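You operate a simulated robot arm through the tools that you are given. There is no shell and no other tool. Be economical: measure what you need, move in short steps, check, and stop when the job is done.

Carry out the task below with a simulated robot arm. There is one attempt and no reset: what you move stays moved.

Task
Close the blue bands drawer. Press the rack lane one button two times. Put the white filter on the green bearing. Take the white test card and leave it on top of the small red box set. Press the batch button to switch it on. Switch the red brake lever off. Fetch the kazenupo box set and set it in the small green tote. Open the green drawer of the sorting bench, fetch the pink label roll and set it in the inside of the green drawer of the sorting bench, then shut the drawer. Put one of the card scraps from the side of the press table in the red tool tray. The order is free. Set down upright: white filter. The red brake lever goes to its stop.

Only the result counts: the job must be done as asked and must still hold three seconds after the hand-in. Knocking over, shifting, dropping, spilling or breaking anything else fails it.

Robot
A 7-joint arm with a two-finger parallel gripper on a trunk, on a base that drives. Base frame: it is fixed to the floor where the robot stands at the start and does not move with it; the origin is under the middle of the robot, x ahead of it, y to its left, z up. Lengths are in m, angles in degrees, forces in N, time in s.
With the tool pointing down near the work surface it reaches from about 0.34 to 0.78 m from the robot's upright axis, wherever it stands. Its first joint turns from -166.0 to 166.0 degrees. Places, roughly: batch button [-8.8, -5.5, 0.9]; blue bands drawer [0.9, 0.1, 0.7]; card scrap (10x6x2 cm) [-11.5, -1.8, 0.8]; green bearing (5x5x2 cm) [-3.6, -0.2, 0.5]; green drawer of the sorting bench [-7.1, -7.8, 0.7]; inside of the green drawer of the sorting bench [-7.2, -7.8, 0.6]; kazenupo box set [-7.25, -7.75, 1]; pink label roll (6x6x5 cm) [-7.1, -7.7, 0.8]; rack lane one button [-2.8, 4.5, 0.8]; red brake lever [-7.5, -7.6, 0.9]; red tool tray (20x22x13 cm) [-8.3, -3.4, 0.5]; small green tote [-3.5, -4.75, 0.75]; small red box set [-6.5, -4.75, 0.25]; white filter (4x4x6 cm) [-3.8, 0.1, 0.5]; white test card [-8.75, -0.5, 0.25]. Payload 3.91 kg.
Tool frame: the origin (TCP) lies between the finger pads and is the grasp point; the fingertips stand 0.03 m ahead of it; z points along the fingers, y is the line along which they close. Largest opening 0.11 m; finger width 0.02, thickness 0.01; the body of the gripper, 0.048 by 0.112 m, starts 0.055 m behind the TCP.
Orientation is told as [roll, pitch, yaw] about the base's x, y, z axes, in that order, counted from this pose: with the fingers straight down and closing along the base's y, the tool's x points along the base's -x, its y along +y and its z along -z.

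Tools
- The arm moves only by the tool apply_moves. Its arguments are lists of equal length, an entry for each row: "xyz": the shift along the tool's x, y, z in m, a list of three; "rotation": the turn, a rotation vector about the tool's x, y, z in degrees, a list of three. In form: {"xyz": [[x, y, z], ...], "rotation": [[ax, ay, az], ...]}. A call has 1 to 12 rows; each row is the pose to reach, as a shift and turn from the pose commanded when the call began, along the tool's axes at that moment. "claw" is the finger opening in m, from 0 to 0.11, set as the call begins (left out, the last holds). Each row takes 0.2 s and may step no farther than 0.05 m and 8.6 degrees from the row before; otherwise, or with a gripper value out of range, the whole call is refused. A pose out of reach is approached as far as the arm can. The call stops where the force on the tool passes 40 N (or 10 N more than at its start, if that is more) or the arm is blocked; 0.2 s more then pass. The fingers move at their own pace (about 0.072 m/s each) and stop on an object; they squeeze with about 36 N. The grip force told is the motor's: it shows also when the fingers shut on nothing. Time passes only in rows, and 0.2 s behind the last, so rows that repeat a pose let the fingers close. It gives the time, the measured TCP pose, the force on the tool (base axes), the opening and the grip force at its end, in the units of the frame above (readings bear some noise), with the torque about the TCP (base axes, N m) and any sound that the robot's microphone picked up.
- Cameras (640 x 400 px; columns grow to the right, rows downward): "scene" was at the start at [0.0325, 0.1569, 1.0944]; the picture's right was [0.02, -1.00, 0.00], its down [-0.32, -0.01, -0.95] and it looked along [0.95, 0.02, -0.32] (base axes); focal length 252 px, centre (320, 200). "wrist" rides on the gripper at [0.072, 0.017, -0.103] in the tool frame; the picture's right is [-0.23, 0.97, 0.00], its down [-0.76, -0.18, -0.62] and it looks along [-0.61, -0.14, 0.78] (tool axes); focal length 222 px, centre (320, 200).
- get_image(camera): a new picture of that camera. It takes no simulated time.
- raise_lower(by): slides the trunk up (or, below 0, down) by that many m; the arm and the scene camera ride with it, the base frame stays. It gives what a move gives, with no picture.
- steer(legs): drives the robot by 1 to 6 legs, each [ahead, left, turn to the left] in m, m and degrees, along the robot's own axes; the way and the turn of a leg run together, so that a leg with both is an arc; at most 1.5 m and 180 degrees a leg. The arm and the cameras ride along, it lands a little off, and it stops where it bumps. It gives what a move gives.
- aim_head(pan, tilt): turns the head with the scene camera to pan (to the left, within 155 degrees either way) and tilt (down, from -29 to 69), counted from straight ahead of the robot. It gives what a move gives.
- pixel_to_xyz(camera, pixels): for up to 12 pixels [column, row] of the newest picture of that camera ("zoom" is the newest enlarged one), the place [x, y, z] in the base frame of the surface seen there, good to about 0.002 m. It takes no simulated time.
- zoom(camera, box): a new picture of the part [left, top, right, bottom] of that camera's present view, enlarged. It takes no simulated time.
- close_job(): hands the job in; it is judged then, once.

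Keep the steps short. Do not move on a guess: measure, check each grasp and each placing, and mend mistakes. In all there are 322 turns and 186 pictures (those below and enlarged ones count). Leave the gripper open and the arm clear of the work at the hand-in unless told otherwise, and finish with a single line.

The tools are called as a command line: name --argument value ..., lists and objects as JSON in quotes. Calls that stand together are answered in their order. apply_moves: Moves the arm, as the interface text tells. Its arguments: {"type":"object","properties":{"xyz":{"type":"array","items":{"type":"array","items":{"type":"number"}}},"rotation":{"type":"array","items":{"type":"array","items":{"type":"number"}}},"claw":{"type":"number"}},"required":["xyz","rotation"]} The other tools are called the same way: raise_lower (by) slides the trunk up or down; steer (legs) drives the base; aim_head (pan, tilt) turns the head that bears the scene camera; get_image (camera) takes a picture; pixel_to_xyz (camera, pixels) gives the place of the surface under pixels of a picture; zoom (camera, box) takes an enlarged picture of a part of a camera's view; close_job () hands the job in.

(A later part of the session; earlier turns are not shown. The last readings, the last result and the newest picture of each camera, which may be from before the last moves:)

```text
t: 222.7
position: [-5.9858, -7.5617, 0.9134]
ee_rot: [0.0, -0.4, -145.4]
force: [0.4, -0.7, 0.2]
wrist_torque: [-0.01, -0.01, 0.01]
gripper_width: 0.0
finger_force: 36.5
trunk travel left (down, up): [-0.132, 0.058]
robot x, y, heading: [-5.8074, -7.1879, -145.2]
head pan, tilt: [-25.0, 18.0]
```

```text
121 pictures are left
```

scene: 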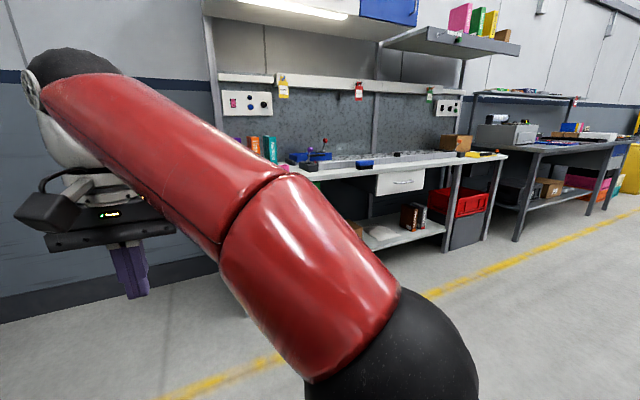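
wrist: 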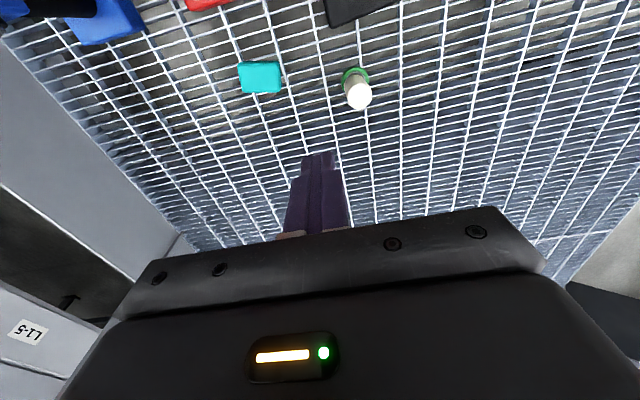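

steer --legs '[[0, -0.45, 0]]'

aim_head --pan 5 --tilt 22

get_image --camera "scene"

```text
t: 225.4
position: [-6.2451, -7.1884, 0.9135]
ee_rot: [-0.1, -0.5, -145.6]
force: [-1.1, 0.1, -0.4]
wrist_torque: [-0.03, -0.01, 0.0]
gripper_width: 0.0
finger_force: 36.1
trunk travel left (down, up): [-0.132, 0.058]
robot x, y, heading: [-6.0631, -6.813, -145.4]
head pan, tilt: [-25.0, 18.0]
```

```text
t: 226.4
position: [-6.2443, -7.1878, 0.913]
ee_rot: [-0.1, -0.6, -145.6]
force: [-0.1, 0.2, 0.9]
wrist_torque: [-0.01, -0.02, 0.0]
gripper_width: 0.0
finger_force: 36.2
trunk travel left (down, up): [-0.132, 0.058]
robot x, y, heading: [-6.0679, -6.8102, -145.5]
head pan, tilt: [5.0, 22.0]
```

```text
120 pictures are left
```

scene: 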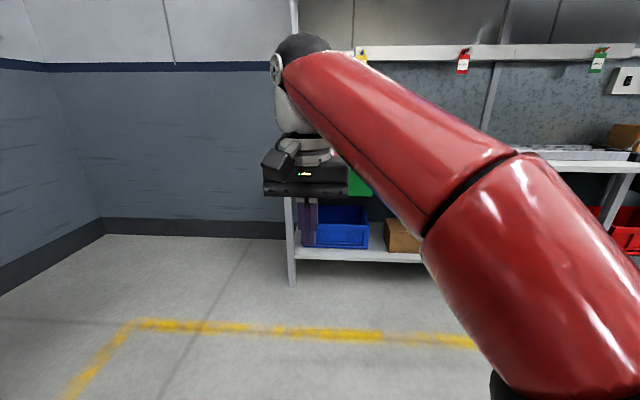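

The arm blocks the view, so I'll swing it to the right.

apply_moves --xyz '[[0, -0.05, 0], [0, -0.1, 0], [0, -0.15, 0], [0, -0.2, 0], [0, -0.25, 0], [0, -0.3, 0], [0, -0.35, 0], [0, -0.4, 0], [0.02, -0.44, 0], [0.05, -0.48, 0]]' --rotation '[[0, 0, 0], [0, 0, 0], [0, 0, 0], [0, 0, 0], [0, 0, 0], [0, 0, 0], [0, 0, 0], [0, 0, 0], [0, 0, 0], [0, 0, 0]]'

get_image --camera "scene"

```text
t: 228.6
position: [-6.4749, -6.7624, 0.9113]
ee_rot: [0.0, -0.7, -145.6]
force: [0.2, -0.9, -0.3]
wrist_torque: [0.0, 0.01, -0.01]
gripper_width: 0.0
finger_force: 36.3
trunk travel left (down, up): [-0.132, 0.058]
robot x, y, heading: [-6.0654, -6.8145, -145.7]
head pan, tilt: [5.0, 22.0]
```

```text
119 pictures are left
```

scene: 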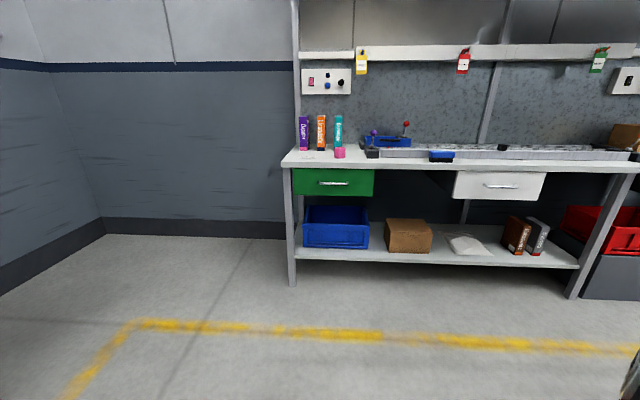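

zoom --camera "scene" --box '[280, 100, 460, 212]'

pixel_to_xyz --camera "zoom" --pixels '[[210, 182], [210, 195], [84, 120], [145, 120], [208, 120], [445, 82], [425, 130], [190, 293], [60, 270], [320, 270], [60, 205], [330, 155]]'

```text
3.56 times, centred on (370, 156) of scene
```

zoom: 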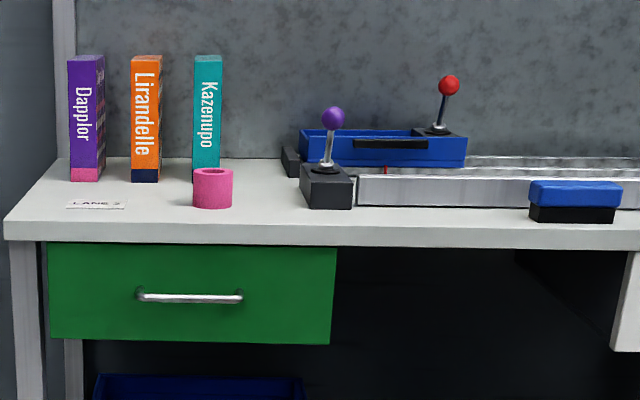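

```text
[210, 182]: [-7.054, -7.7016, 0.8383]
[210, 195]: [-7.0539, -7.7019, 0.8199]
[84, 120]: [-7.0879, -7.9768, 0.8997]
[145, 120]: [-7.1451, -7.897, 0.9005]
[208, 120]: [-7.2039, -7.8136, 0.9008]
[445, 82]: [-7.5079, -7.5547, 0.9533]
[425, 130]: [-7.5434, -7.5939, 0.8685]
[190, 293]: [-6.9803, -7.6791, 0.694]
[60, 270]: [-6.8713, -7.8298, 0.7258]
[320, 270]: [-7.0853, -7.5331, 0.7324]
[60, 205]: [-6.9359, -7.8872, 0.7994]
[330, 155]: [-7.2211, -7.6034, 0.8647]
```

I see the pink roll, the Kazenupo box (teal spine, third), the red-knob lever and the green drawer with a bar handle at z ~0.69. I'll drive closer, square to the drawer.

steer --legs '[[0.45, 0.1, 1.4]]'

aim_head --pan 5 --tilt 30

get_image --camera "scene"

```text
t: 231.4
position: [-6.7967, -7.1223, 0.9115]
ee_rot: [0.0, -0.5, -144.1]
force: [-0.4, 0.2, 0.3]
wrist_torque: [0.01, 0.01, 0.02]
gripper_width: 0.0001
finger_force: 36.1
trunk travel left (down, up): [-0.132, 0.058]
robot x, y, heading: [-6.3862, -7.1641, -144.0]
head pan, tilt: [5.0, 22.0]
```

```text
t: 232.1
position: [-6.7976, -7.1232, 0.9116]
ee_rot: [0.0, -0.5, -144.1]
force: [-0.6, 0.8, -0.1]
wrist_torque: [-0.06, 0.0, 0.02]
gripper_width: 0.0
finger_force: 36.0
trunk travel left (down, up): [-0.132, 0.058]
robot x, y, heading: [-6.3854, -7.163, -144.1]
head pan, tilt: [5.0, 30.0]
```

```text
117 pictures are left
```

scene: 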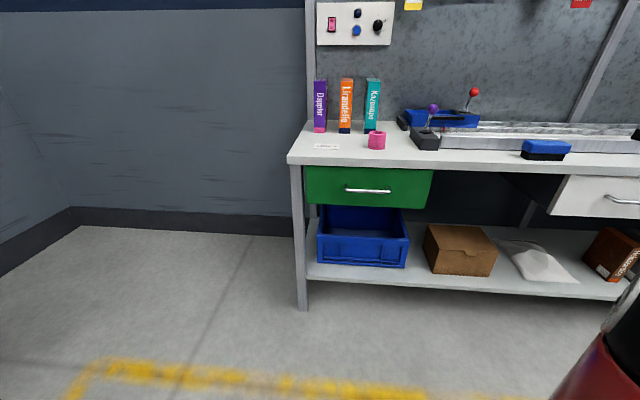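

zoom --camera "scene" --box '[290, 70, 490, 210]'

pixel_to_xyz --camera "zoom" --pixels '[[245, 341], [190, 339], [310, 344], [250, 320], [250, 375], [60, 320], [440, 325], [250, 262], [250, 285], [278, 195], [278, 225], [455, 190]]'

```text
2.86 times, centred on (390, 140) of scene
```

zoom: 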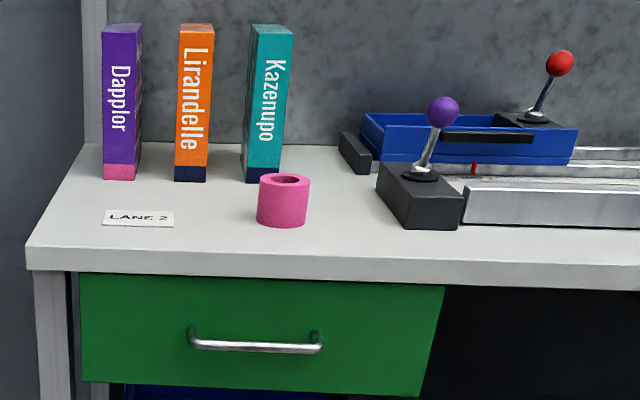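

```text
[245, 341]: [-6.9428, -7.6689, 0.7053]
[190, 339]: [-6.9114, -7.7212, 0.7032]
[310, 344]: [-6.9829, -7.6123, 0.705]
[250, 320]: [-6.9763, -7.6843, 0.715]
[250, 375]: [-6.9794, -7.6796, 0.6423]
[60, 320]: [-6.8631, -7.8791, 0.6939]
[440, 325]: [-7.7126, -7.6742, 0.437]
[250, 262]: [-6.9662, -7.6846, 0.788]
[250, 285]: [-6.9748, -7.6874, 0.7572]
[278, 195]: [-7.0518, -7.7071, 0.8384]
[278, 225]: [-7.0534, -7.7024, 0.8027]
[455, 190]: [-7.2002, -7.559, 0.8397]
```

The bar is at (-6.943, -7.669, 0.705), about 3 cm off the face. I'll bring the tool horizontal toward it with the fingers closing vertically, stopping 8 cm short.

apply_moves --xyz '[[-0.0292, 0.0298, 0.0172], [-0.0583, 0.0597, 0.0343], [-0.0875, 0.0895, 0.0515], [-0.1167, 0.1193, 0.0687], [-0.1458, 0.1492, 0.0858], [-0.175, 0.179, 0.103], [-0.2042, 0.2088, 0.1202], [-0.2333, 0.2387, 0.1373], [-0.2625, 0.2685, 0.1545], [-0.2917, 0.2983, 0.1717], [-0.3208, 0.3282, 0.1888], [-0.35, 0.358, 0.206]]' --rotation '[[-4.792, -4.792, 4.792], [-9.584, -9.584, 9.584], [-14.376, -14.376, 14.376], [-19.168, -19.168, 19.168], [-23.96, -23.96, 23.96], [-28.752, -28.752, 28.752], [-33.544, -33.544, 33.544], [-38.336, -38.336, 38.336], [-43.128, -43.128, 43.128], [-47.92, -47.92, 47.92], [-52.712, -52.712, 52.712], [-57.504, -57.504, 57.504]]' --claw 0.05

apply_moves --xyz '[[0, 0, 0], [0, 0, 0], [0, 0, 0]]' --rotation '[[-3.926, -3.926, 3.926], [-7.852, -7.852, 7.852], [-11.778, -11.778, 11.778]]'

get_image --camera "scene"

get_image --camera "wrist"

```text
t: 234.7
position: [-6.8693, -7.6189, 0.707]
ee_rot: [77.4, -10.8, 139.3]
force: [3.2, -1.1, 0.3]
wrist_torque: [0.07, 0.02, -0.3]
gripper_width: 0.0501
finger_force: 0.1
trunk travel left (down, up): [-0.132, 0.058]
robot x, y, heading: [-6.3876, -7.1623, -144.1]
head pan, tilt: [5.0, 30.0]
```

```text
t: 235.5
position: [-6.8715, -7.6199, 0.7069]
ee_rot: [90.5, -0.1, 126.1]
force: [0.1, -1.3, 0.2]
wrist_torque: [-0.03, -0.01, -0.03]
gripper_width: 0.0503
finger_force: 0.0
trunk travel left (down, up): [-0.132, 0.058]
robot x, y, heading: [-6.3879, -7.1626, -144.0]
head pan, tilt: [5.0, 30.0]
```

```text
115 pictures are left
```

scene: 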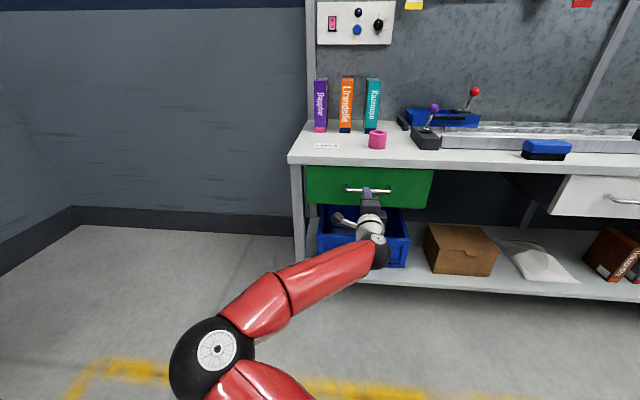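

```text
114 pictures are left
```

wrist: 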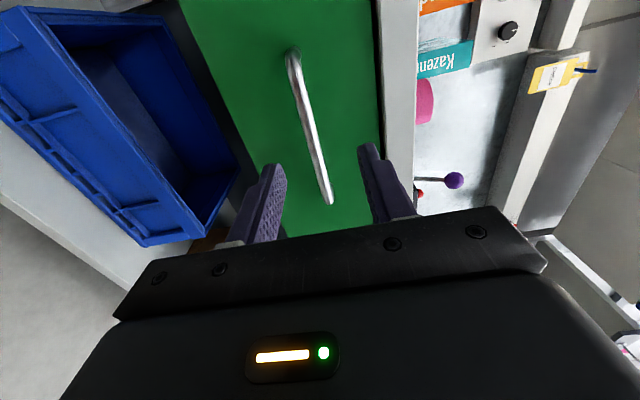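

Aligned. I'll advance 8 cm and close on the bar.

apply_moves --xyz '[[0, 0, 0.03], [0, 0, 0.06], [0, 0, 0.08]]' --rotation '[[0, 0, 0], [0, 0, 0], [0, 0, 0]]'

apply_moves --xyz '[[0, 0, 0], [0, 0, 0], [0, 0, 0]]' --rotation '[[0, 0, 0], [0, 0, 0], [0, 0, 0]]' --claw 0

get_image --camera "wrist"

```text
t: 236.3
position: [-6.9369, -7.6662, 0.71]
ee_rot: [90.7, 0.0, 125.9]
force: [0.5, 0.3, 0.1]
wrist_torque: [0.0, 0.0, -0.01]
gripper_width: 0.05
finger_force: 0.0
trunk travel left (down, up): [-0.132, 0.058]
robot x, y, heading: [-6.3818, -7.1619, -144.3]
head pan, tilt: [5.0, 30.0]
```

```text
t: 237.0
position: [-6.9362, -7.6664, 0.6998]
ee_rot: [89.6, -0.1, 125.9]
force: [-0.7, 0.7, -9.3]
wrist_torque: [-0.1, -0.18, 0.0]
gripper_width: 0.0119
finger_force: 45.0
trunk travel left (down, up): [-0.132, 0.058]
robot x, y, heading: [-6.3862, -7.1599, -144.1]
head pan, tilt: [5.0, 30.0]
stopped in row 3: the force on the tool passed its limit at 43 N (the readings are from after the stop); the commanded pose is now the measured one
```

```text
113 pictures are left
```

wrist: 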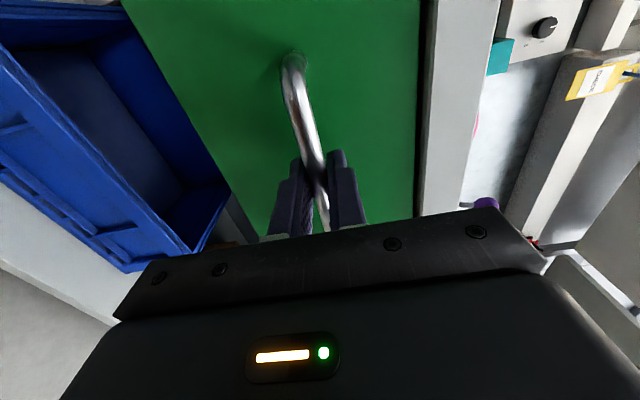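

The bar is gripped. I'll pull by driving the base back 0.25 m.

steer --legs '[[-0.13, 0, 0], [-0.13, 0, 0]]'

get_image --camera "scene"

```text
t: 239.2
position: [-6.727, -7.5156, 0.7]
ee_rot: [89.6, -0.3, 126.0]
force: [8.8, -9.2, -18.9]
wrist_torque: [-0.01, -0.19, 0.21]
gripper_width: 0.0115
finger_force: 45.2
trunk travel left (down, up): [-0.132, 0.058]
robot x, y, heading: [-6.1763, -7.011, -144.1]
head pan, tilt: [5.0, 30.0]
```

```text
112 pictures are left
```

scene: 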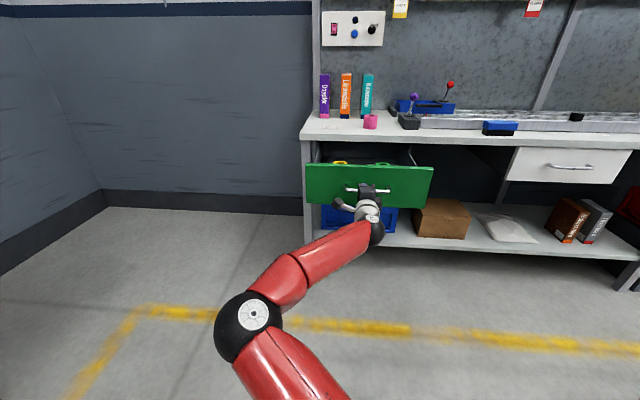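

The drawer came out ~0.26 m. I'll release the bar and back off.

apply_moves --xyz '[[0, 0, 0], [0, 0, 0], [0, 0, 0]]' --rotation '[[0, 0, 0], [0, 0, 0], [0, 0, 0]]' --claw 0.05

apply_moves --xyz '[[0, 0, -0.03], [0, 0, -0.06], [0, 0, -0.09]]' --rotation '[[0, 0, 0], [0, 0, 0], [0, 0, 0]]'

```text
t: 240.0
position: [-6.7273, -7.5146, 0.7014]
ee_rot: [89.7, -0.1, 125.9]
force: [0.1, 0.8, -0.1]
wrist_torque: [-0.03, -0.01, 0.02]
gripper_width: 0.0502
finger_force: 0.0
trunk travel left (down, up): [-0.132, 0.058]
robot x, y, heading: [-6.1734, -7.0139, -144.2]
head pan, tilt: [5.0, 30.0]
```

```text
t: 240.8
position: [-6.6537, -7.4632, 0.703]
ee_rot: [89.7, -0.1, 126.0]
force: [-0.3, 0.5, 0.1]
wrist_torque: [-0.04, 0.03, -0.02]
gripper_width: 0.0499
finger_force: 0.0
trunk travel left (down, up): [-0.132, 0.058]
robot x, y, heading: [-6.1783, -7.0078, -144.1]
head pan, tilt: [5.0, 30.0]
```

I'll turn the tool back to pointing down while rising and retreating.

apply_moves --xyz '[[0, 0.018, -0.015], [0, 0.037, -0.03], [0, 0.055, -0.045], [0, 0.073, -0.06], [0, 0.092, -0.075], [0, 0.11, -0.09], [0, 0.128, -0.105], [0, 0.147, -0.12], [0, 0.165, -0.135], [0, 0.183, -0.15], [0, 0.2, -0.165], [0, 0.22, -0.18]]' --rotation '[[4.792, 4.792, -4.792], [9.584, 9.584, -9.584], [14.376, 14.376, -14.376], [19.168, 19.168, -19.168], [23.96, 23.96, -23.96], [28.752, 28.752, -28.752], [33.544, 33.544, -33.544], [38.336, 38.336, -38.336], [43.128, 43.128, -43.128], [47.92, 47.92, -47.92], [52.712, 52.712, -52.712], [57.504, 57.504, -57.504]]'

apply_moves --xyz '[[0, 0, 0], [0, 0, 0], [0, 0, 0]]' --rotation '[[3.926, 3.926, -3.926], [7.852, 7.852, -7.852], [11.778, 11.778, -11.778]]' --claw 0.09

get_image --camera "scene"

```text
t: 243.4
position: [-6.5097, -7.3575, 0.9219]
ee_rot: [12.8, -10.1, -157.1]
force: [0.4, 0.1, 0.6]
wrist_torque: [0.03, -0.01, 0.0]
gripper_width: 0.05
finger_force: 0.1
trunk travel left (down, up): [-0.132, 0.058]
robot x, y, heading: [-6.1779, -7.0094, -144.2]
head pan, tilt: [5.0, 30.0]
```

```text
t: 244.2
position: [-6.5149, -7.3564, 0.9115]
ee_rot: [3.2, -0.9, -147.5]
force: [0.9, -0.4, -0.3]
wrist_torque: [-0.02, 0.05, -0.01]
gripper_width: 0.0899
finger_force: 0.1
out of reach, approached as far as the arm can: row 3
trunk travel left (down, up): [-0.132, 0.058]
robot x, y, heading: [-6.1776, -7.0084, -144.1]
head pan, tilt: [5.0, 30.0]
```

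```text
111 pictures are left
```

scene: 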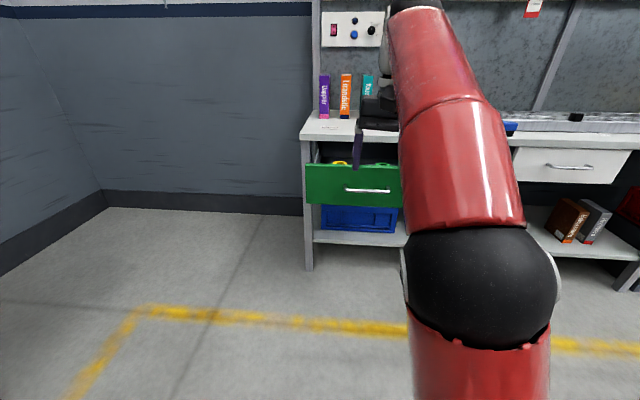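

The orientation is slightly off (3.2, -0.9, -147.5). I'll correct it while lowering a little.

apply_moves --xyz '[[0.01, -0.02, 0.02], [0.02, -0.04, 0.03]]' --rotation '[[1.6, 0.45, -1.7], [3.2, 0.9, -3.4]]'

get_image --camera "wrist"

```text
t: 244.8
position: [-6.5209, -7.3127, 0.878]
ee_rot: [0.0, -0.1, -144.1]
force: [0.6, 0.3, -0.7]
wrist_torque: [0.0, 0.03, 0.03]
gripper_width: 0.0901
finger_force: 0.1
trunk travel left (down, up): [-0.132, 0.058]
robot x, y, heading: [-6.1789, -7.012, -144.3]
head pan, tilt: [5.0, 30.0]
```

```text
110 pictures are left
```

wrist: 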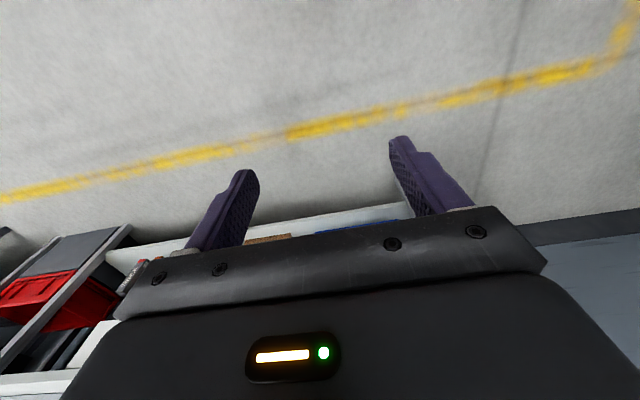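

Now I'll drive ahead 0.42 m so the roll on the bench is within reach.

steer --legs '[[0.42, 0, 0]]'

aim_head --pan 5 --tilt 40

get_image --camera "wrist"

get_image --camera "scene"

```text
t: 247.4
position: [-6.8622, -7.5615, 0.8791]
ee_rot: [-0.1, -0.3, -143.9]
force: [0.8, -0.5, 0.8]
wrist_torque: [0.0, 0.0, 0.01]
gripper_width: 0.09
finger_force: 0.0
trunk travel left (down, up): [-0.132, 0.058]
robot x, y, heading: [-6.5161, -7.2569, -144.0]
head pan, tilt: [5.0, 30.0]
```

```text
t: 248.1
position: [-6.8615, -7.5619, 0.8786]
ee_rot: [0.1, -0.1, -143.9]
force: [-0.1, -0.8, -0.2]
wrist_torque: [0.0, 0.0, -0.02]
gripper_width: 0.0902
finger_force: 0.0
trunk travel left (down, up): [-0.132, 0.058]
robot x, y, heading: [-6.5201, -7.2586, -144.0]
head pan, tilt: [5.0, 40.0]
```

```text
109 pictures are left
```

wrist: 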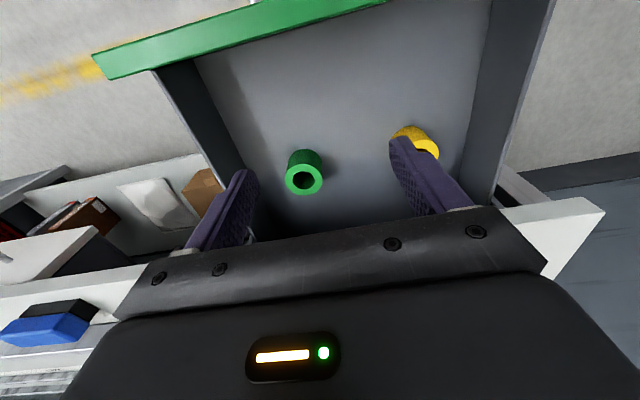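

```text
108 pictures are left
```

scene: 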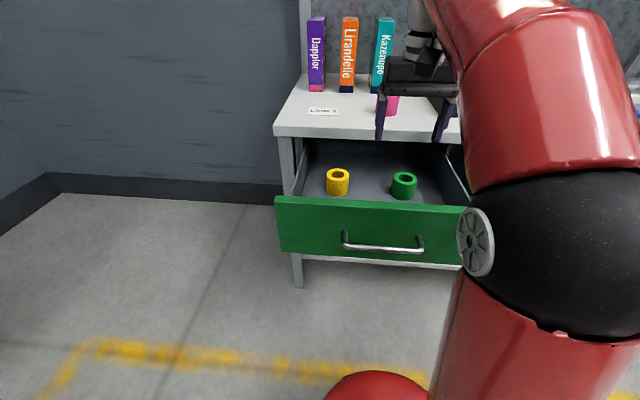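

The drawer holds a yellow and a green roll. I'll measure them, the free floor and the pink roll.

pixel_to_xyz --camera "scene" --pixels '[[337, 173], [403, 178], [370, 190], [310, 190], [440, 195], [392, 97], [391, 112], [370, 200], [350, 165], [276, 198], [466, 208], [380, 87]]'

```text
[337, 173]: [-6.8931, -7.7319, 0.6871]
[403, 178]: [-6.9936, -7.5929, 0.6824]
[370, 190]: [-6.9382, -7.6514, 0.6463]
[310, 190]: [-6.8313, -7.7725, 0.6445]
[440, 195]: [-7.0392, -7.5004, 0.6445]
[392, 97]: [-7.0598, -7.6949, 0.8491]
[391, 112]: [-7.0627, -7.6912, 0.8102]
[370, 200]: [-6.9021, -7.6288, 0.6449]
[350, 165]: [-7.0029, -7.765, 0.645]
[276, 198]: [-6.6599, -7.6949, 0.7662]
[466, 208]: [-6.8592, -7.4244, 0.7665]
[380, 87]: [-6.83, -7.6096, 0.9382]
```

I'll check how close my upper arm is to the open drawer.

pixel_to_xyz --camera "scene" --pixels '[[465, 250], [460, 300], [450, 370], [480, 190], [540, 340], [370, 385], [420, 245]]'

```text
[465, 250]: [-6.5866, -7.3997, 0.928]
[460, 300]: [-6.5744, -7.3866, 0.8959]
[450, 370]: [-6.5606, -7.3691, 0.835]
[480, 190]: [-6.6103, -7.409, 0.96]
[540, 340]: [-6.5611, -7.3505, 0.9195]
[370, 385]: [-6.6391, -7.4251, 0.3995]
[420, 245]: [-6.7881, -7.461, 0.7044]
```

I'll raise the trunk and tilt the tool 45° forward, so the upper arm stays clear of the drawer, and stop short of the roll to look.

raise_lower --by 0.055

apply_moves --xyz '[[-0.02, 0, 0], [-0.04, 0, 0.01], [-0.06, 0, 0.025], [-0.08, 0, 0.04], [-0.1, 0, 0.055], [-0.12, 0, 0.07]]' --rotation '[[0, -7.5, 0], [0, -15, 0], [0, -22.5, 0], [0, -30, 0], [0, -37.5, 0], [0, -45, 0]]' --claw 0.09

get_image --camera "wrist"

get_image --camera "scene"

```text
t: 249.0
position: [-6.8621, -7.5613, 0.9348]
ee_rot: [0.0, -0.2, -143.9]
force: [0.2, -0.8, -0.3]
wrist_torque: [0.0, 0.0, -0.02]
gripper_width: 0.0899
finger_force: 0.1
trunk travel left (down, up): [-0.187, 0.003]
robot x, y, heading: [-6.5179, -7.2603, -144.0]
head pan, tilt: [5.0, 40.0]
```

```text
t: 250.4
position: [-6.9592, -7.6316, 0.8628]
ee_rot: [0.1, -45.3, -143.9]
force: [-0.2, 0.2, -0.2]
wrist_torque: [-0.02, -0.01, 0.0]
gripper_width: 0.0898
finger_force: 0.0
trunk travel left (down, up): [-0.187, 0.003]
robot x, y, heading: [-6.5171, -7.2594, -144.1]
head pan, tilt: [5.0, 40.0]
```

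```text
107 pictures are left
```

wrist: 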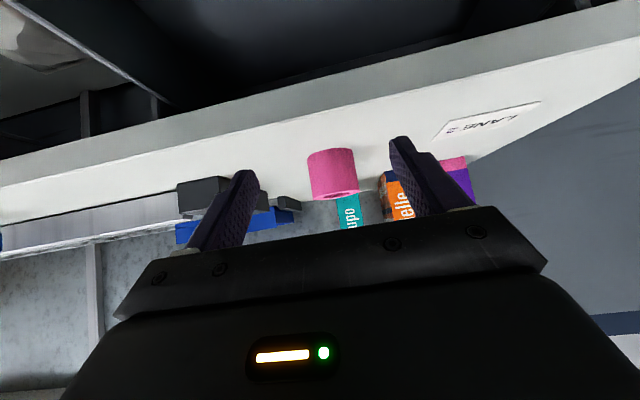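

```text
106 pictures are left
```

scene: 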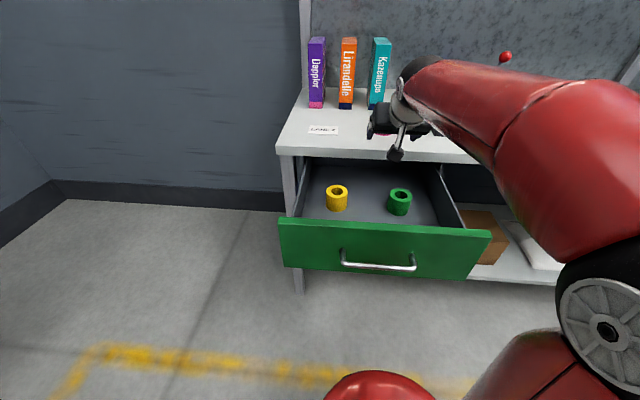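

The elbow swung right, clear of the drawer. I'll measure the roll in the wrist view.

pixel_to_xyz --camera "wrist" --pixels '[[333, 170], [312, 172], [354, 172], [330, 190], [314, 195], [355, 192], [330, 155]]'

```text
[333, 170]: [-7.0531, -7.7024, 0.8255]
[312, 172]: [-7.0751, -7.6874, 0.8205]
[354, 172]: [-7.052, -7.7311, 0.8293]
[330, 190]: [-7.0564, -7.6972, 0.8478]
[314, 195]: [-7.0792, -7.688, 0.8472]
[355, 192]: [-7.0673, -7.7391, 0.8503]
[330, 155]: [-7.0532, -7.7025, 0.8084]
```

Roll centre is 0.147 m ahead with almost no lateral error. I'll slide the open fingers around it and close.

apply_moves --xyz '[[-0.015, 0.001, 0.035], [-0.039, 0.001, 0.063], [-0.063, 0.001, 0.092], [-0.087, 0.001, 0.121]]' --rotation '[[0, 0, 0], [0, 0, 0], [0, 0, 0], [0, 0, 0]]'

get_image --camera "wrist"

apply_moves --xyz '[[0, 0, 0], [0, 0, 0], [0, 0, 0]]' --rotation '[[0, 0, 0], [0, 0, 0], [0, 0, 0]]' --claw 0.03

```text
t: 251.4
position: [-7.0781, -7.7204, 0.8428]
ee_rot: [0.1, -45.3, -143.9]
force: [0.2, 1.7, 0.5]
wrist_torque: [0.0, -0.03, -0.01]
gripper_width: 0.09
finger_force: 0.0
trunk travel left (down, up): [-0.187, 0.003]
robot x, y, heading: [-6.5215, -7.2579, -144.0]
head pan, tilt: [5.0, 40.0]
```

```text
105 pictures are left
```

wrist: 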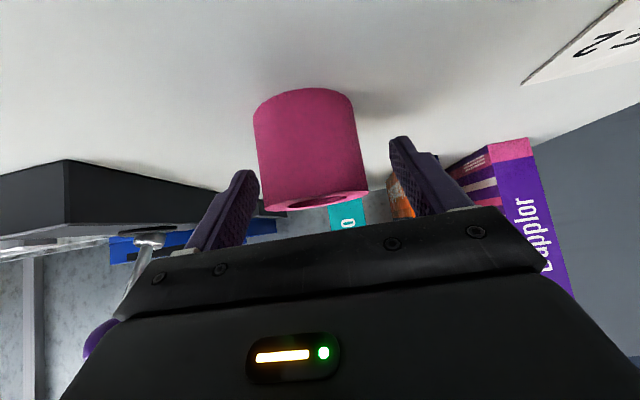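

```text
t: 252.2
position: [-7.0782, -7.7197, 0.8426]
ee_rot: [0.1, -45.2, -143.9]
force: [-0.9, 0.9, 0.5]
wrist_torque: [-0.05, 0.05, -0.01]
gripper_width: 0.0567
finger_force: 36.3
trunk travel left (down, up): [-0.187, 0.003]
robot x, y, heading: [-6.5209, -7.2596, -143.6]
head pan, tilt: [5.0, 40.0]
```

Gripped at 0.057 m. I'll lift 6 cm, retreat over the drawer and bring the tool vertical.

apply_moves --xyz '[[-0.021, 0, -0.021], [-0.042, 0, -0.042], [-0.017, 0, -0.067], [0.009, 0, -0.093], [0.034, 0, -0.118], [0.06, 0, -0.144], [0.085, 0, -0.169], [0.11, 0, -0.194]]' --rotation '[[0, 0, 0], [0, 0, 0], [0, 7.5, 0], [0, 15, 0], [0, 22.5, 0], [0, 30, 0], [0, 37.5, 0], [0, 45, 0]]'

get_image --camera "wrist"

get_image --camera "scene"

```text
t: 254.0
position: [-6.901, -7.5914, 0.9016]
ee_rot: [0.2, -0.1, -143.9]
force: [0.5, -1.1, -1.6]
wrist_torque: [-0.02, -0.01, 0.01]
gripper_width: 0.0566
finger_force: 35.3
trunk travel left (down, up): [-0.187, 0.003]
robot x, y, heading: [-6.5157, -7.2581, -143.9]
head pan, tilt: [5.0, 40.0]
```

```text
104 pictures are left
```

wrist: 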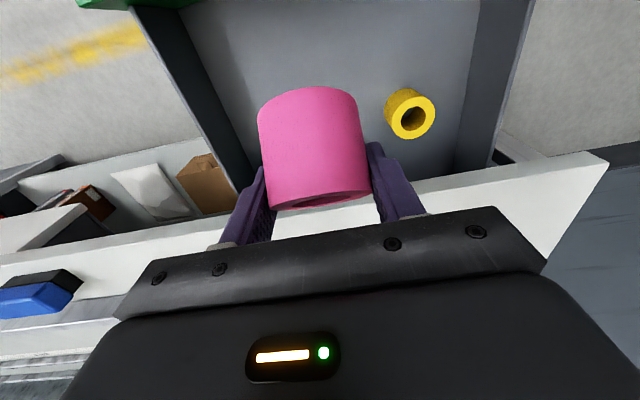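

```text
103 pictures are left
```

scene: 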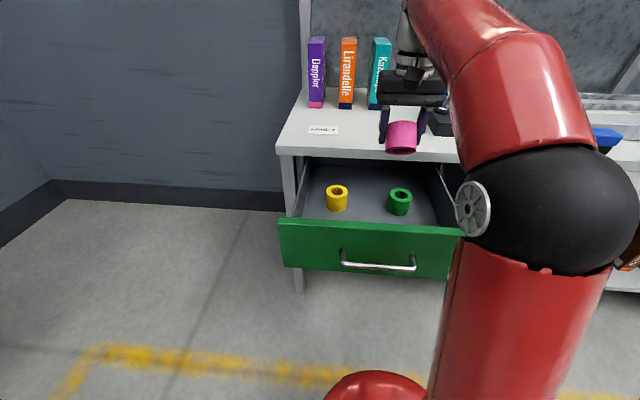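

The roll turned with the hand, so I need to re-tilt to set it upright. First I'll measure the two rolls and the drawer front's inner edge exactly.

zoom --camera "scene" --box '[280, 150, 480, 280]'

pixel_to_xyz --camera "zoom" --pixels '[[148, 130], [216, 130], [182, 118], [350, 142], [420, 142], [385, 130], [300, 228], [300, 234], [300, 215], [180, 185], [385, 195], [300, 205]]'

```text
3.08 times, centred on (380, 215) of scene
```

zoom: 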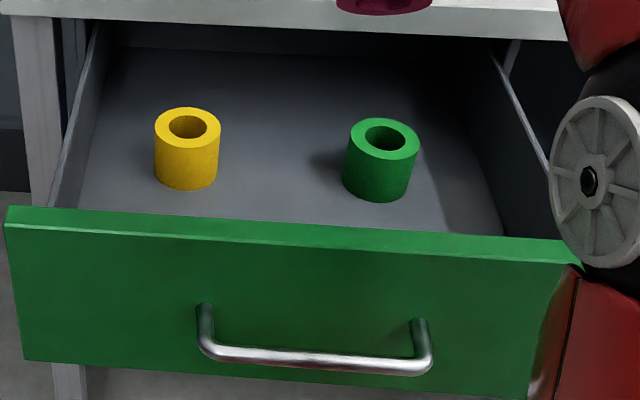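

```text
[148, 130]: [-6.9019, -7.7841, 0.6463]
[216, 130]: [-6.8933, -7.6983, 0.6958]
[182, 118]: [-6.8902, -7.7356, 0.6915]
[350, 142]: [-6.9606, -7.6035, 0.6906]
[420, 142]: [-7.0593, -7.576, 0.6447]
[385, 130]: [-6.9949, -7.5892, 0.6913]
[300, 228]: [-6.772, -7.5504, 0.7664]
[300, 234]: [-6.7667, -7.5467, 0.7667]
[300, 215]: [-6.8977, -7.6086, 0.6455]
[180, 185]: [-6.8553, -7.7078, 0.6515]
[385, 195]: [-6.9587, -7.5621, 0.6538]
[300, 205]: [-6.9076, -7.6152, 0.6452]
```

I'll re-tilt to -40° between the two rolls' lanes while still above, then check.

apply_moves --xyz '[[-0.006, 0.006, 0.005], [-0.012, 0.012, 0.01], [-0.018, 0.018, 0.015], [-0.024, 0.024, 0.02], [-0.032, 0.033, 0.025]]' --rotation '[[0, -8, 0], [0, -16, 0], [0, -24, 0], [0, -32, 0], [0, -40, 0]]'

apply_moves --xyz '[[0.026, 0, 0.031], [0.051, 0, 0.061], [0.077, 0, 0.092]]' --rotation '[[0, 0, 0], [0, 0, 0], [0, 0, 0]]'

zoom --camera "scene" --box '[280, 100, 480, 240]'

get_image --camera "wrist"

```text
t: 255.2
position: [-6.9096, -7.638, 0.8746]
ee_rot: [0.1, -40.3, -144.0]
force: [0.7, -0.3, -1.5]
wrist_torque: [0.0, -0.05, -0.01]
gripper_width: 0.0565
finger_force: 36.1
trunk travel left (down, up): [-0.187, 0.003]
robot x, y, heading: [-6.516, -7.2598, -144.2]
head pan, tilt: [5.0, 40.0]
```

```text
t: 256.0
position: [-6.9104, -7.6409, 0.7535]
ee_rot: [0.2, -40.3, -143.9]
force: [0.7, 0.1, -0.8]
wrist_torque: [0.01, -0.02, 0.02]
gripper_width: 0.0568
finger_force: 36.5
trunk travel left (down, up): [-0.187, 0.003]
robot x, y, heading: [-6.5177, -7.2584, -144.2]
head pan, tilt: [5.0, 40.0]
```

```text
2.86 times, centred on (380, 170) of scene
```

zoom: 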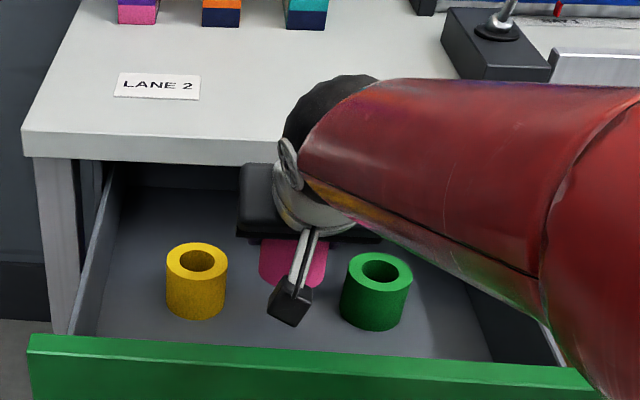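

```text
100 pictures are left
```

wrist: 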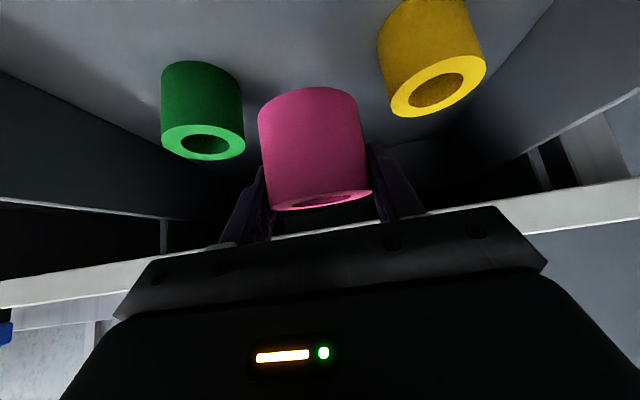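

The roll is centred between the others and the camera is inside the drawer front. I'll descend the last 6 cm slowly.

apply_moves --xyz '[[0.013, 0, 0.0155], [0.026, 0, 0.031], [0.033, 0, 0.0395], [0.037, 0, 0.0445]]' --rotation '[[0, 0, 0], [0, 0, 0], [0, 0, 0], [0, 0, 0]]'

zoom --camera "scene" --box '[280, 130, 480, 270]'

get_image --camera "wrist"

```text
t: 257.0
position: [-6.9118, -7.6399, 0.6969]
ee_rot: [0.1, -40.2, -144.1]
force: [-1.0, -0.5, -1.0]
wrist_torque: [0.0, -0.01, -0.01]
gripper_width: 0.0566
finger_force: 35.7
trunk travel left (down, up): [-0.187, 0.003]
robot x, y, heading: [-6.5157, -7.2576, -143.7]
head pan, tilt: [5.0, 40.0]
```

```text
2.86 times, centred on (380, 200) of scene
```

zoom: 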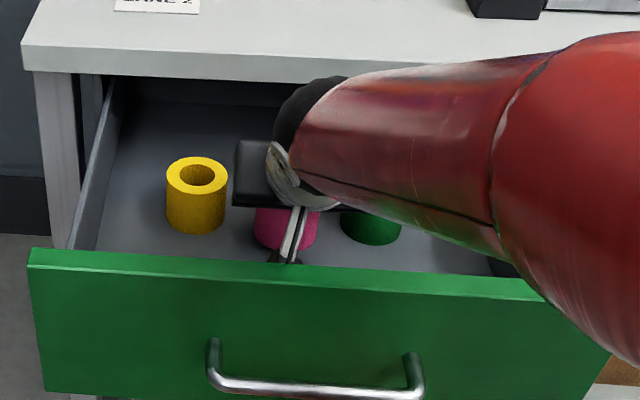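

```text
98 pictures are left
```

wrist: 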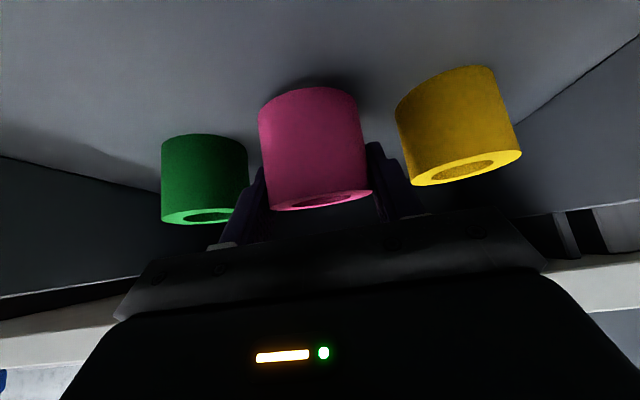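

I'll check the forearm's height over the drawer front's right end before the last millimetres.

pixel_to_xyz --camera "zoom" --pixels '[[480, 240], [540, 290], [590, 340], [440, 225], [520, 270], [283, 258], [560, 230]]'

```text
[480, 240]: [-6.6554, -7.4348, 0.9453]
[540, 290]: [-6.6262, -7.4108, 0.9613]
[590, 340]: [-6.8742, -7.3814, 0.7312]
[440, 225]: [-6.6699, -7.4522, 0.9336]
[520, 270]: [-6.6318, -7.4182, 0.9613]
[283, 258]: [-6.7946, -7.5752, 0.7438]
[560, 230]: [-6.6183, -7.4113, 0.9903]
```

The forearm is well above (0.93). I'll lower to contact in small steps.

apply_moves --xyz '[[0.0013, 0, 0.0015], [0.0026, 0, 0.0031], [0.0039, 0, 0.0046]]' --rotation '[[0, 0, 0], [0, 0, 0], [0, 0, 0]]'

apply_moves --xyz '[[0.0013, 0, 0.0015], [0.0019, 0, 0.0023]]' --rotation '[[0, 0, 0], [0, 0, 0]]'

```text
t: 257.8
position: [-6.9096, -7.6395, 0.6913]
ee_rot: [0.1, -40.2, -143.8]
force: [-0.5, -0.4, 0.0]
wrist_torque: [-0.01, 0.03, -0.01]
gripper_width: 0.0566
finger_force: 35.9
trunk travel left (down, up): [-0.187, 0.003]
robot x, y, heading: [-6.5169, -7.2584, -144.0]
head pan, tilt: [5.0, 40.0]
```

```text
t: 258.4
position: [-6.9101, -7.6398, 0.6911]
ee_rot: [0.0, -40.5, -143.9]
force: [1.0, -0.2, 13.6]
wrist_torque: [-0.19, 0.21, 0.03]
gripper_width: 0.0566
finger_force: 36.1
trunk travel left (down, up): [-0.187, 0.003]
robot x, y, heading: [-6.5199, -7.2544, -143.9]
head pan, tilt: [5.0, 40.0]
```

Touchdown. I'll open slightly and withdraw straight up.

apply_moves --xyz '[[0, 0, 0], [0, 0, 0]]' --rotation '[[0, 0, 0], [0, 0, 0]]' --claw 0.07

apply_moves --xyz '[[-0.02, 0, -0.023], [-0.045, 0, -0.0536], [-0.07, 0, -0.0835], [-0.095, 0, -0.113], [-0.12, 0, -0.143]]' --rotation '[[0, 0, 0], [0, 0, 0], [0, 0, 0], [0, 0, 0], [0, 0, 0]]'

get_image --camera "scene"

```text
t: 259.0
position: [-6.91, -7.6387, 0.6876]
ee_rot: [-0.1, -40.2, -143.9]
force: [0.0, -0.2, -0.2]
wrist_torque: [0.02, 0.0, 0.03]
gripper_width: 0.0699
finger_force: 0.1
trunk travel left (down, up): [-0.187, 0.003]
robot x, y, heading: [-6.5163, -7.2557, -143.9]
head pan, tilt: [5.0, 40.0]
```

```text
t: 260.2
position: [-6.9061, -7.6369, 0.8719]
ee_rot: [0.0, -40.3, -143.9]
force: [-0.5, 0.6, -0.6]
wrist_torque: [0.01, 0.0, -0.01]
gripper_width: 0.07
finger_force: 0.1
trunk travel left (down, up): [-0.187, 0.003]
robot x, y, heading: [-6.5214, -7.2566, -144.1]
head pan, tilt: [5.0, 40.0]
```

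```text
97 pictures are left
```

scene: 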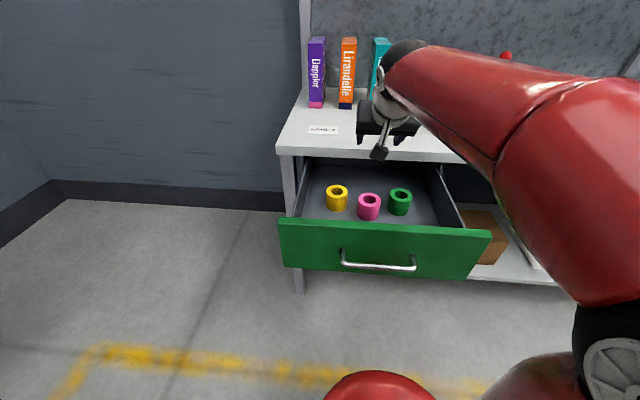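

The pink roll stands upright inside. I'll back the base 0.16 m, bring the closed fingers down in front of the drawer face above the bar, then push.

steer --legs '[[-0.16, 0, 0]]'

apply_moves --xyz '[[0.03, 0, -0.025], [0.061, 0, -0.051]]' --rotation '[[0, -2.5, 0], [0, -5, 0]]' --claw 0

get_image --camera "scene"

```text
t: 261.6
position: [-6.7779, -7.5434, 0.8729]
ee_rot: [0.0, -40.2, -143.9]
force: [0.4, 0.1, -0.2]
wrist_torque: [0.03, -0.03, 0.03]
gripper_width: 0.07
finger_force: 0.0
trunk travel left (down, up): [-0.187, 0.003]
robot x, y, heading: [-6.3904, -7.162, -144.2]
head pan, tilt: [5.0, 40.0]
```

```text
t: 262.2
position: [-6.7123, -7.4959, 0.8713]
ee_rot: [0.0, -45.2, -143.9]
force: [-0.6, 0.4, -0.5]
wrist_torque: [-0.02, 0.03, 0.04]
gripper_width: 0.0002
finger_force: 14.2
trunk travel left (down, up): [-0.187, 0.003]
robot x, y, heading: [-6.3884, -7.165, -143.9]
head pan, tilt: [5.0, 40.0]
```

```text
96 pictures are left
```

scene: 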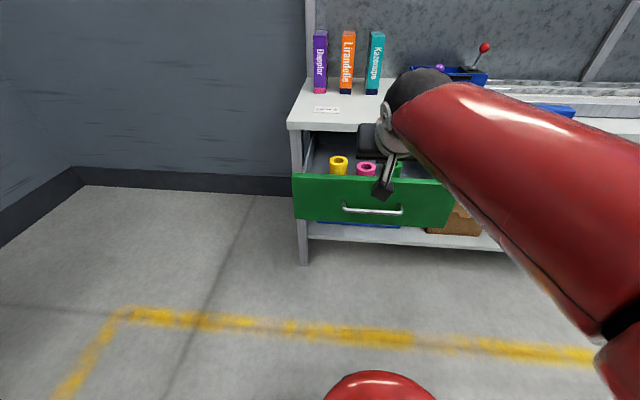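

Now down in front of the face, then push forward slowly.

apply_moves --xyz '[[0.025, 0, 0.025], [0.05, 0, 0.05], [0.08, 0, 0.08]]' --rotation '[[0, 0, 0], [0, 0, 0], [0, 0, 0]]'

apply_moves --xyz '[[-0.018, 0, 0.018], [-0.036, 0, 0.036], [-0.052, 0, 0.052], [-0.068, 0, 0.068], [-0.084, 0, 0.084], [-0.1, 0, 0.1], [-0.116, 0, 0.116], [-0.132, 0, 0.132], [-0.148, 0, 0.148], [-0.164, 0, 0.164], [-0.18, 0, 0.18]]' --rotation '[[0, 0, 0], [0, 0, 0], [0, 0, 0], [0, 0, 0], [0, 0, 0], [0, 0, 0], [0, 0, 0], [0, 0, 0], [0, 0, 0], [0, 0, 0], [0, 0, 0]]'

get_image --camera "scene"

```text
t: 263.1
position: [-6.7116, -7.4981, 0.7579]
ee_rot: [0.2, -45.3, -144.1]
force: [0.1, -0.7, 0.3]
wrist_torque: [0.01, 0.02, -0.04]
gripper_width: 0.0002
finger_force: 35.7
trunk travel left (down, up): [-0.187, 0.003]
robot x, y, heading: [-6.3887, -7.1651, -144.0]
head pan, tilt: [5.0, 40.0]
```

```text
t: 265.4
position: [-6.9198, -7.6448, 0.7571]
ee_rot: [0.0, -45.2, -144.0]
force: [0.2, -0.5, -0.1]
wrist_torque: [-0.01, -0.02, 0.01]
gripper_width: 0.0
finger_force: 35.9
trunk travel left (down, up): [-0.187, 0.003]
robot x, y, heading: [-6.393, -7.1638, -144.1]
head pan, tilt: [5.0, 40.0]
```

```text
95 pictures are left
```

scene: 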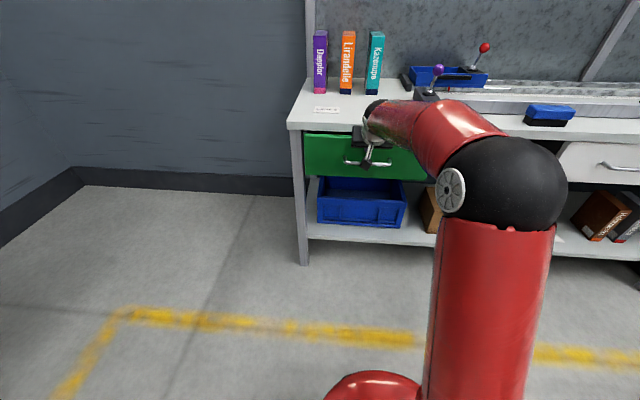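

Nearly closed. I'll continue until the stop.

apply_moves --xyz '[[-0.01, 0, 0.01], [-0.02, 0, 0.02], [-0.027, 0, 0.027], [-0.033, 0, 0.033], [-0.038, 0, 0.038]]' --rotation '[[0, 0, 0], [0, 0, 0], [0, 0, 0], [0, 0, 0], [0, 0, 0]]'

get_image --camera "wrist"

```text
t: 266.4
position: [-6.951, -7.6722, 0.7583]
ee_rot: [0.0, -44.4, -144.2]
force: [14.4, 12.2, 6.4]
wrist_torque: [0.03, -0.09, -0.07]
gripper_width: 0.0001
finger_force: 35.7
trunk travel left (down, up): [-0.187, 0.003]
robot x, y, heading: [-6.3887, -7.1659, -143.9]
head pan, tilt: [5.0, 40.0]
stopped in row 4: the force on the tool passed its limit at 53 N (the readings are from after the stop); the commanded pose is now the measured one
```

```text
94 pictures are left
```

wrist: 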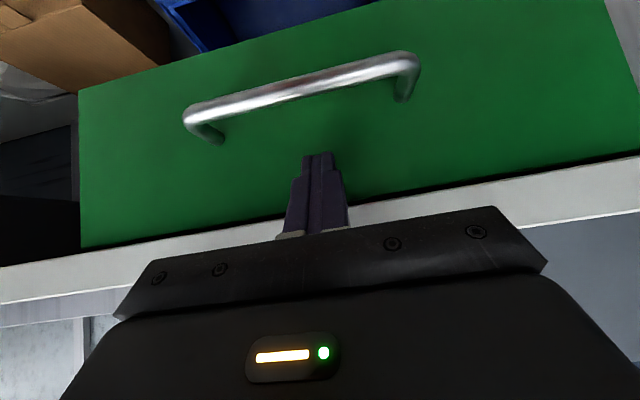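

Closed at the stop. I'll retreat back and up, then confirm and look at the red lever.

apply_moves --xyz '[[0.03, 0, -0.03], [0.06, 0, -0.06], [0.06, 0, -0.1], [0.06, 0, -0.14], [0.06, 0, -0.18]]' --rotation '[[0, 0, 0], [0, 0, 0], [0, 0, 0], [0, 0, 0], [0, 0, 0]]'

steer --legs '[[0, -0.35, 0]]'

aim_head --pan 10 --tilt 30

get_image --camera "scene"

```text
t: 267.6
position: [-6.8154, -7.575, 0.8427]
ee_rot: [0.1, -44.4, -144.0]
force: [-0.6, 0.8, -0.2]
wrist_torque: [0.02, 0.02, 0.03]
gripper_width: 0.0002
finger_force: 36.2
trunk travel left (down, up): [-0.187, 0.003]
robot x, y, heading: [-6.3886, -7.1652, -144.0]
head pan, tilt: [5.0, 40.0]
```

```text
t: 269.9
position: [-7.022, -7.2894, 0.8428]
ee_rot: [0.0, -44.4, -144.2]
force: [-0.4, -0.9, -0.6]
wrist_torque: [0.01, 0.0, -0.01]
gripper_width: 0.0001
finger_force: 36.5
trunk travel left (down, up): [-0.187, 0.003]
robot x, y, heading: [-6.5926, -6.8808, -144.0]
head pan, tilt: [5.0, 40.0]
```

```text
t: 270.6
position: [-7.0214, -7.2899, 0.8427]
ee_rot: [0.2, -44.5, -144.1]
force: [0.0, 0.0, -0.7]
wrist_torque: [0.0, -0.02, -0.01]
gripper_width: 0.0
finger_force: 36.0
trunk travel left (down, up): [-0.187, 0.003]
robot x, y, heading: [-6.5952, -6.8807, -144.0]
head pan, tilt: [10.0, 30.0]
```

```text
93 pictures are left
```

scene: 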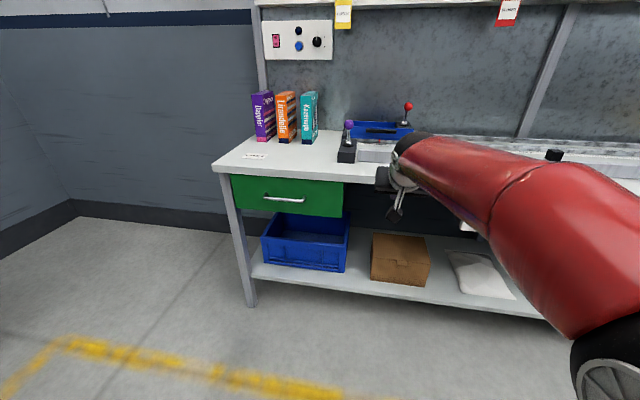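

zoom --camera "scene" --box '[320, 80, 430, 170]'

pixel_to_xyz --camera "zoom" --pixels '[[507, 145], [500, 200], [487, 260], [430, 245], [500, 250], [180, 260], [160, 330], [340, 255], [330, 310], [520, 275], [420, 340], [400, 255]]'

```text
4.44 times, centred on (375, 125) of scene
```

zoom: 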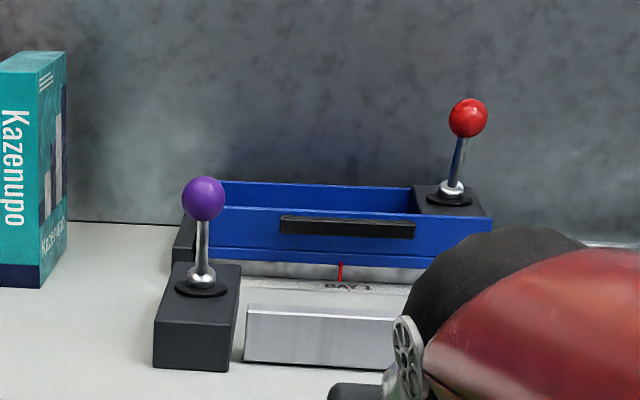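

```text
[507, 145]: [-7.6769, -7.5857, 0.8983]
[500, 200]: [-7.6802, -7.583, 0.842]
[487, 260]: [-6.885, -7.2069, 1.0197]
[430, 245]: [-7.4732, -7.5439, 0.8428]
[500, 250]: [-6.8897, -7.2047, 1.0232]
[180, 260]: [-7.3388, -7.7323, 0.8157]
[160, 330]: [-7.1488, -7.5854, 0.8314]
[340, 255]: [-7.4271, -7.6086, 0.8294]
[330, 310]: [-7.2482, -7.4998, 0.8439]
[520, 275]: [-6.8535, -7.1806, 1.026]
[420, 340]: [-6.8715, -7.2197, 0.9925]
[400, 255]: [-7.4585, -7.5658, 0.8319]
```

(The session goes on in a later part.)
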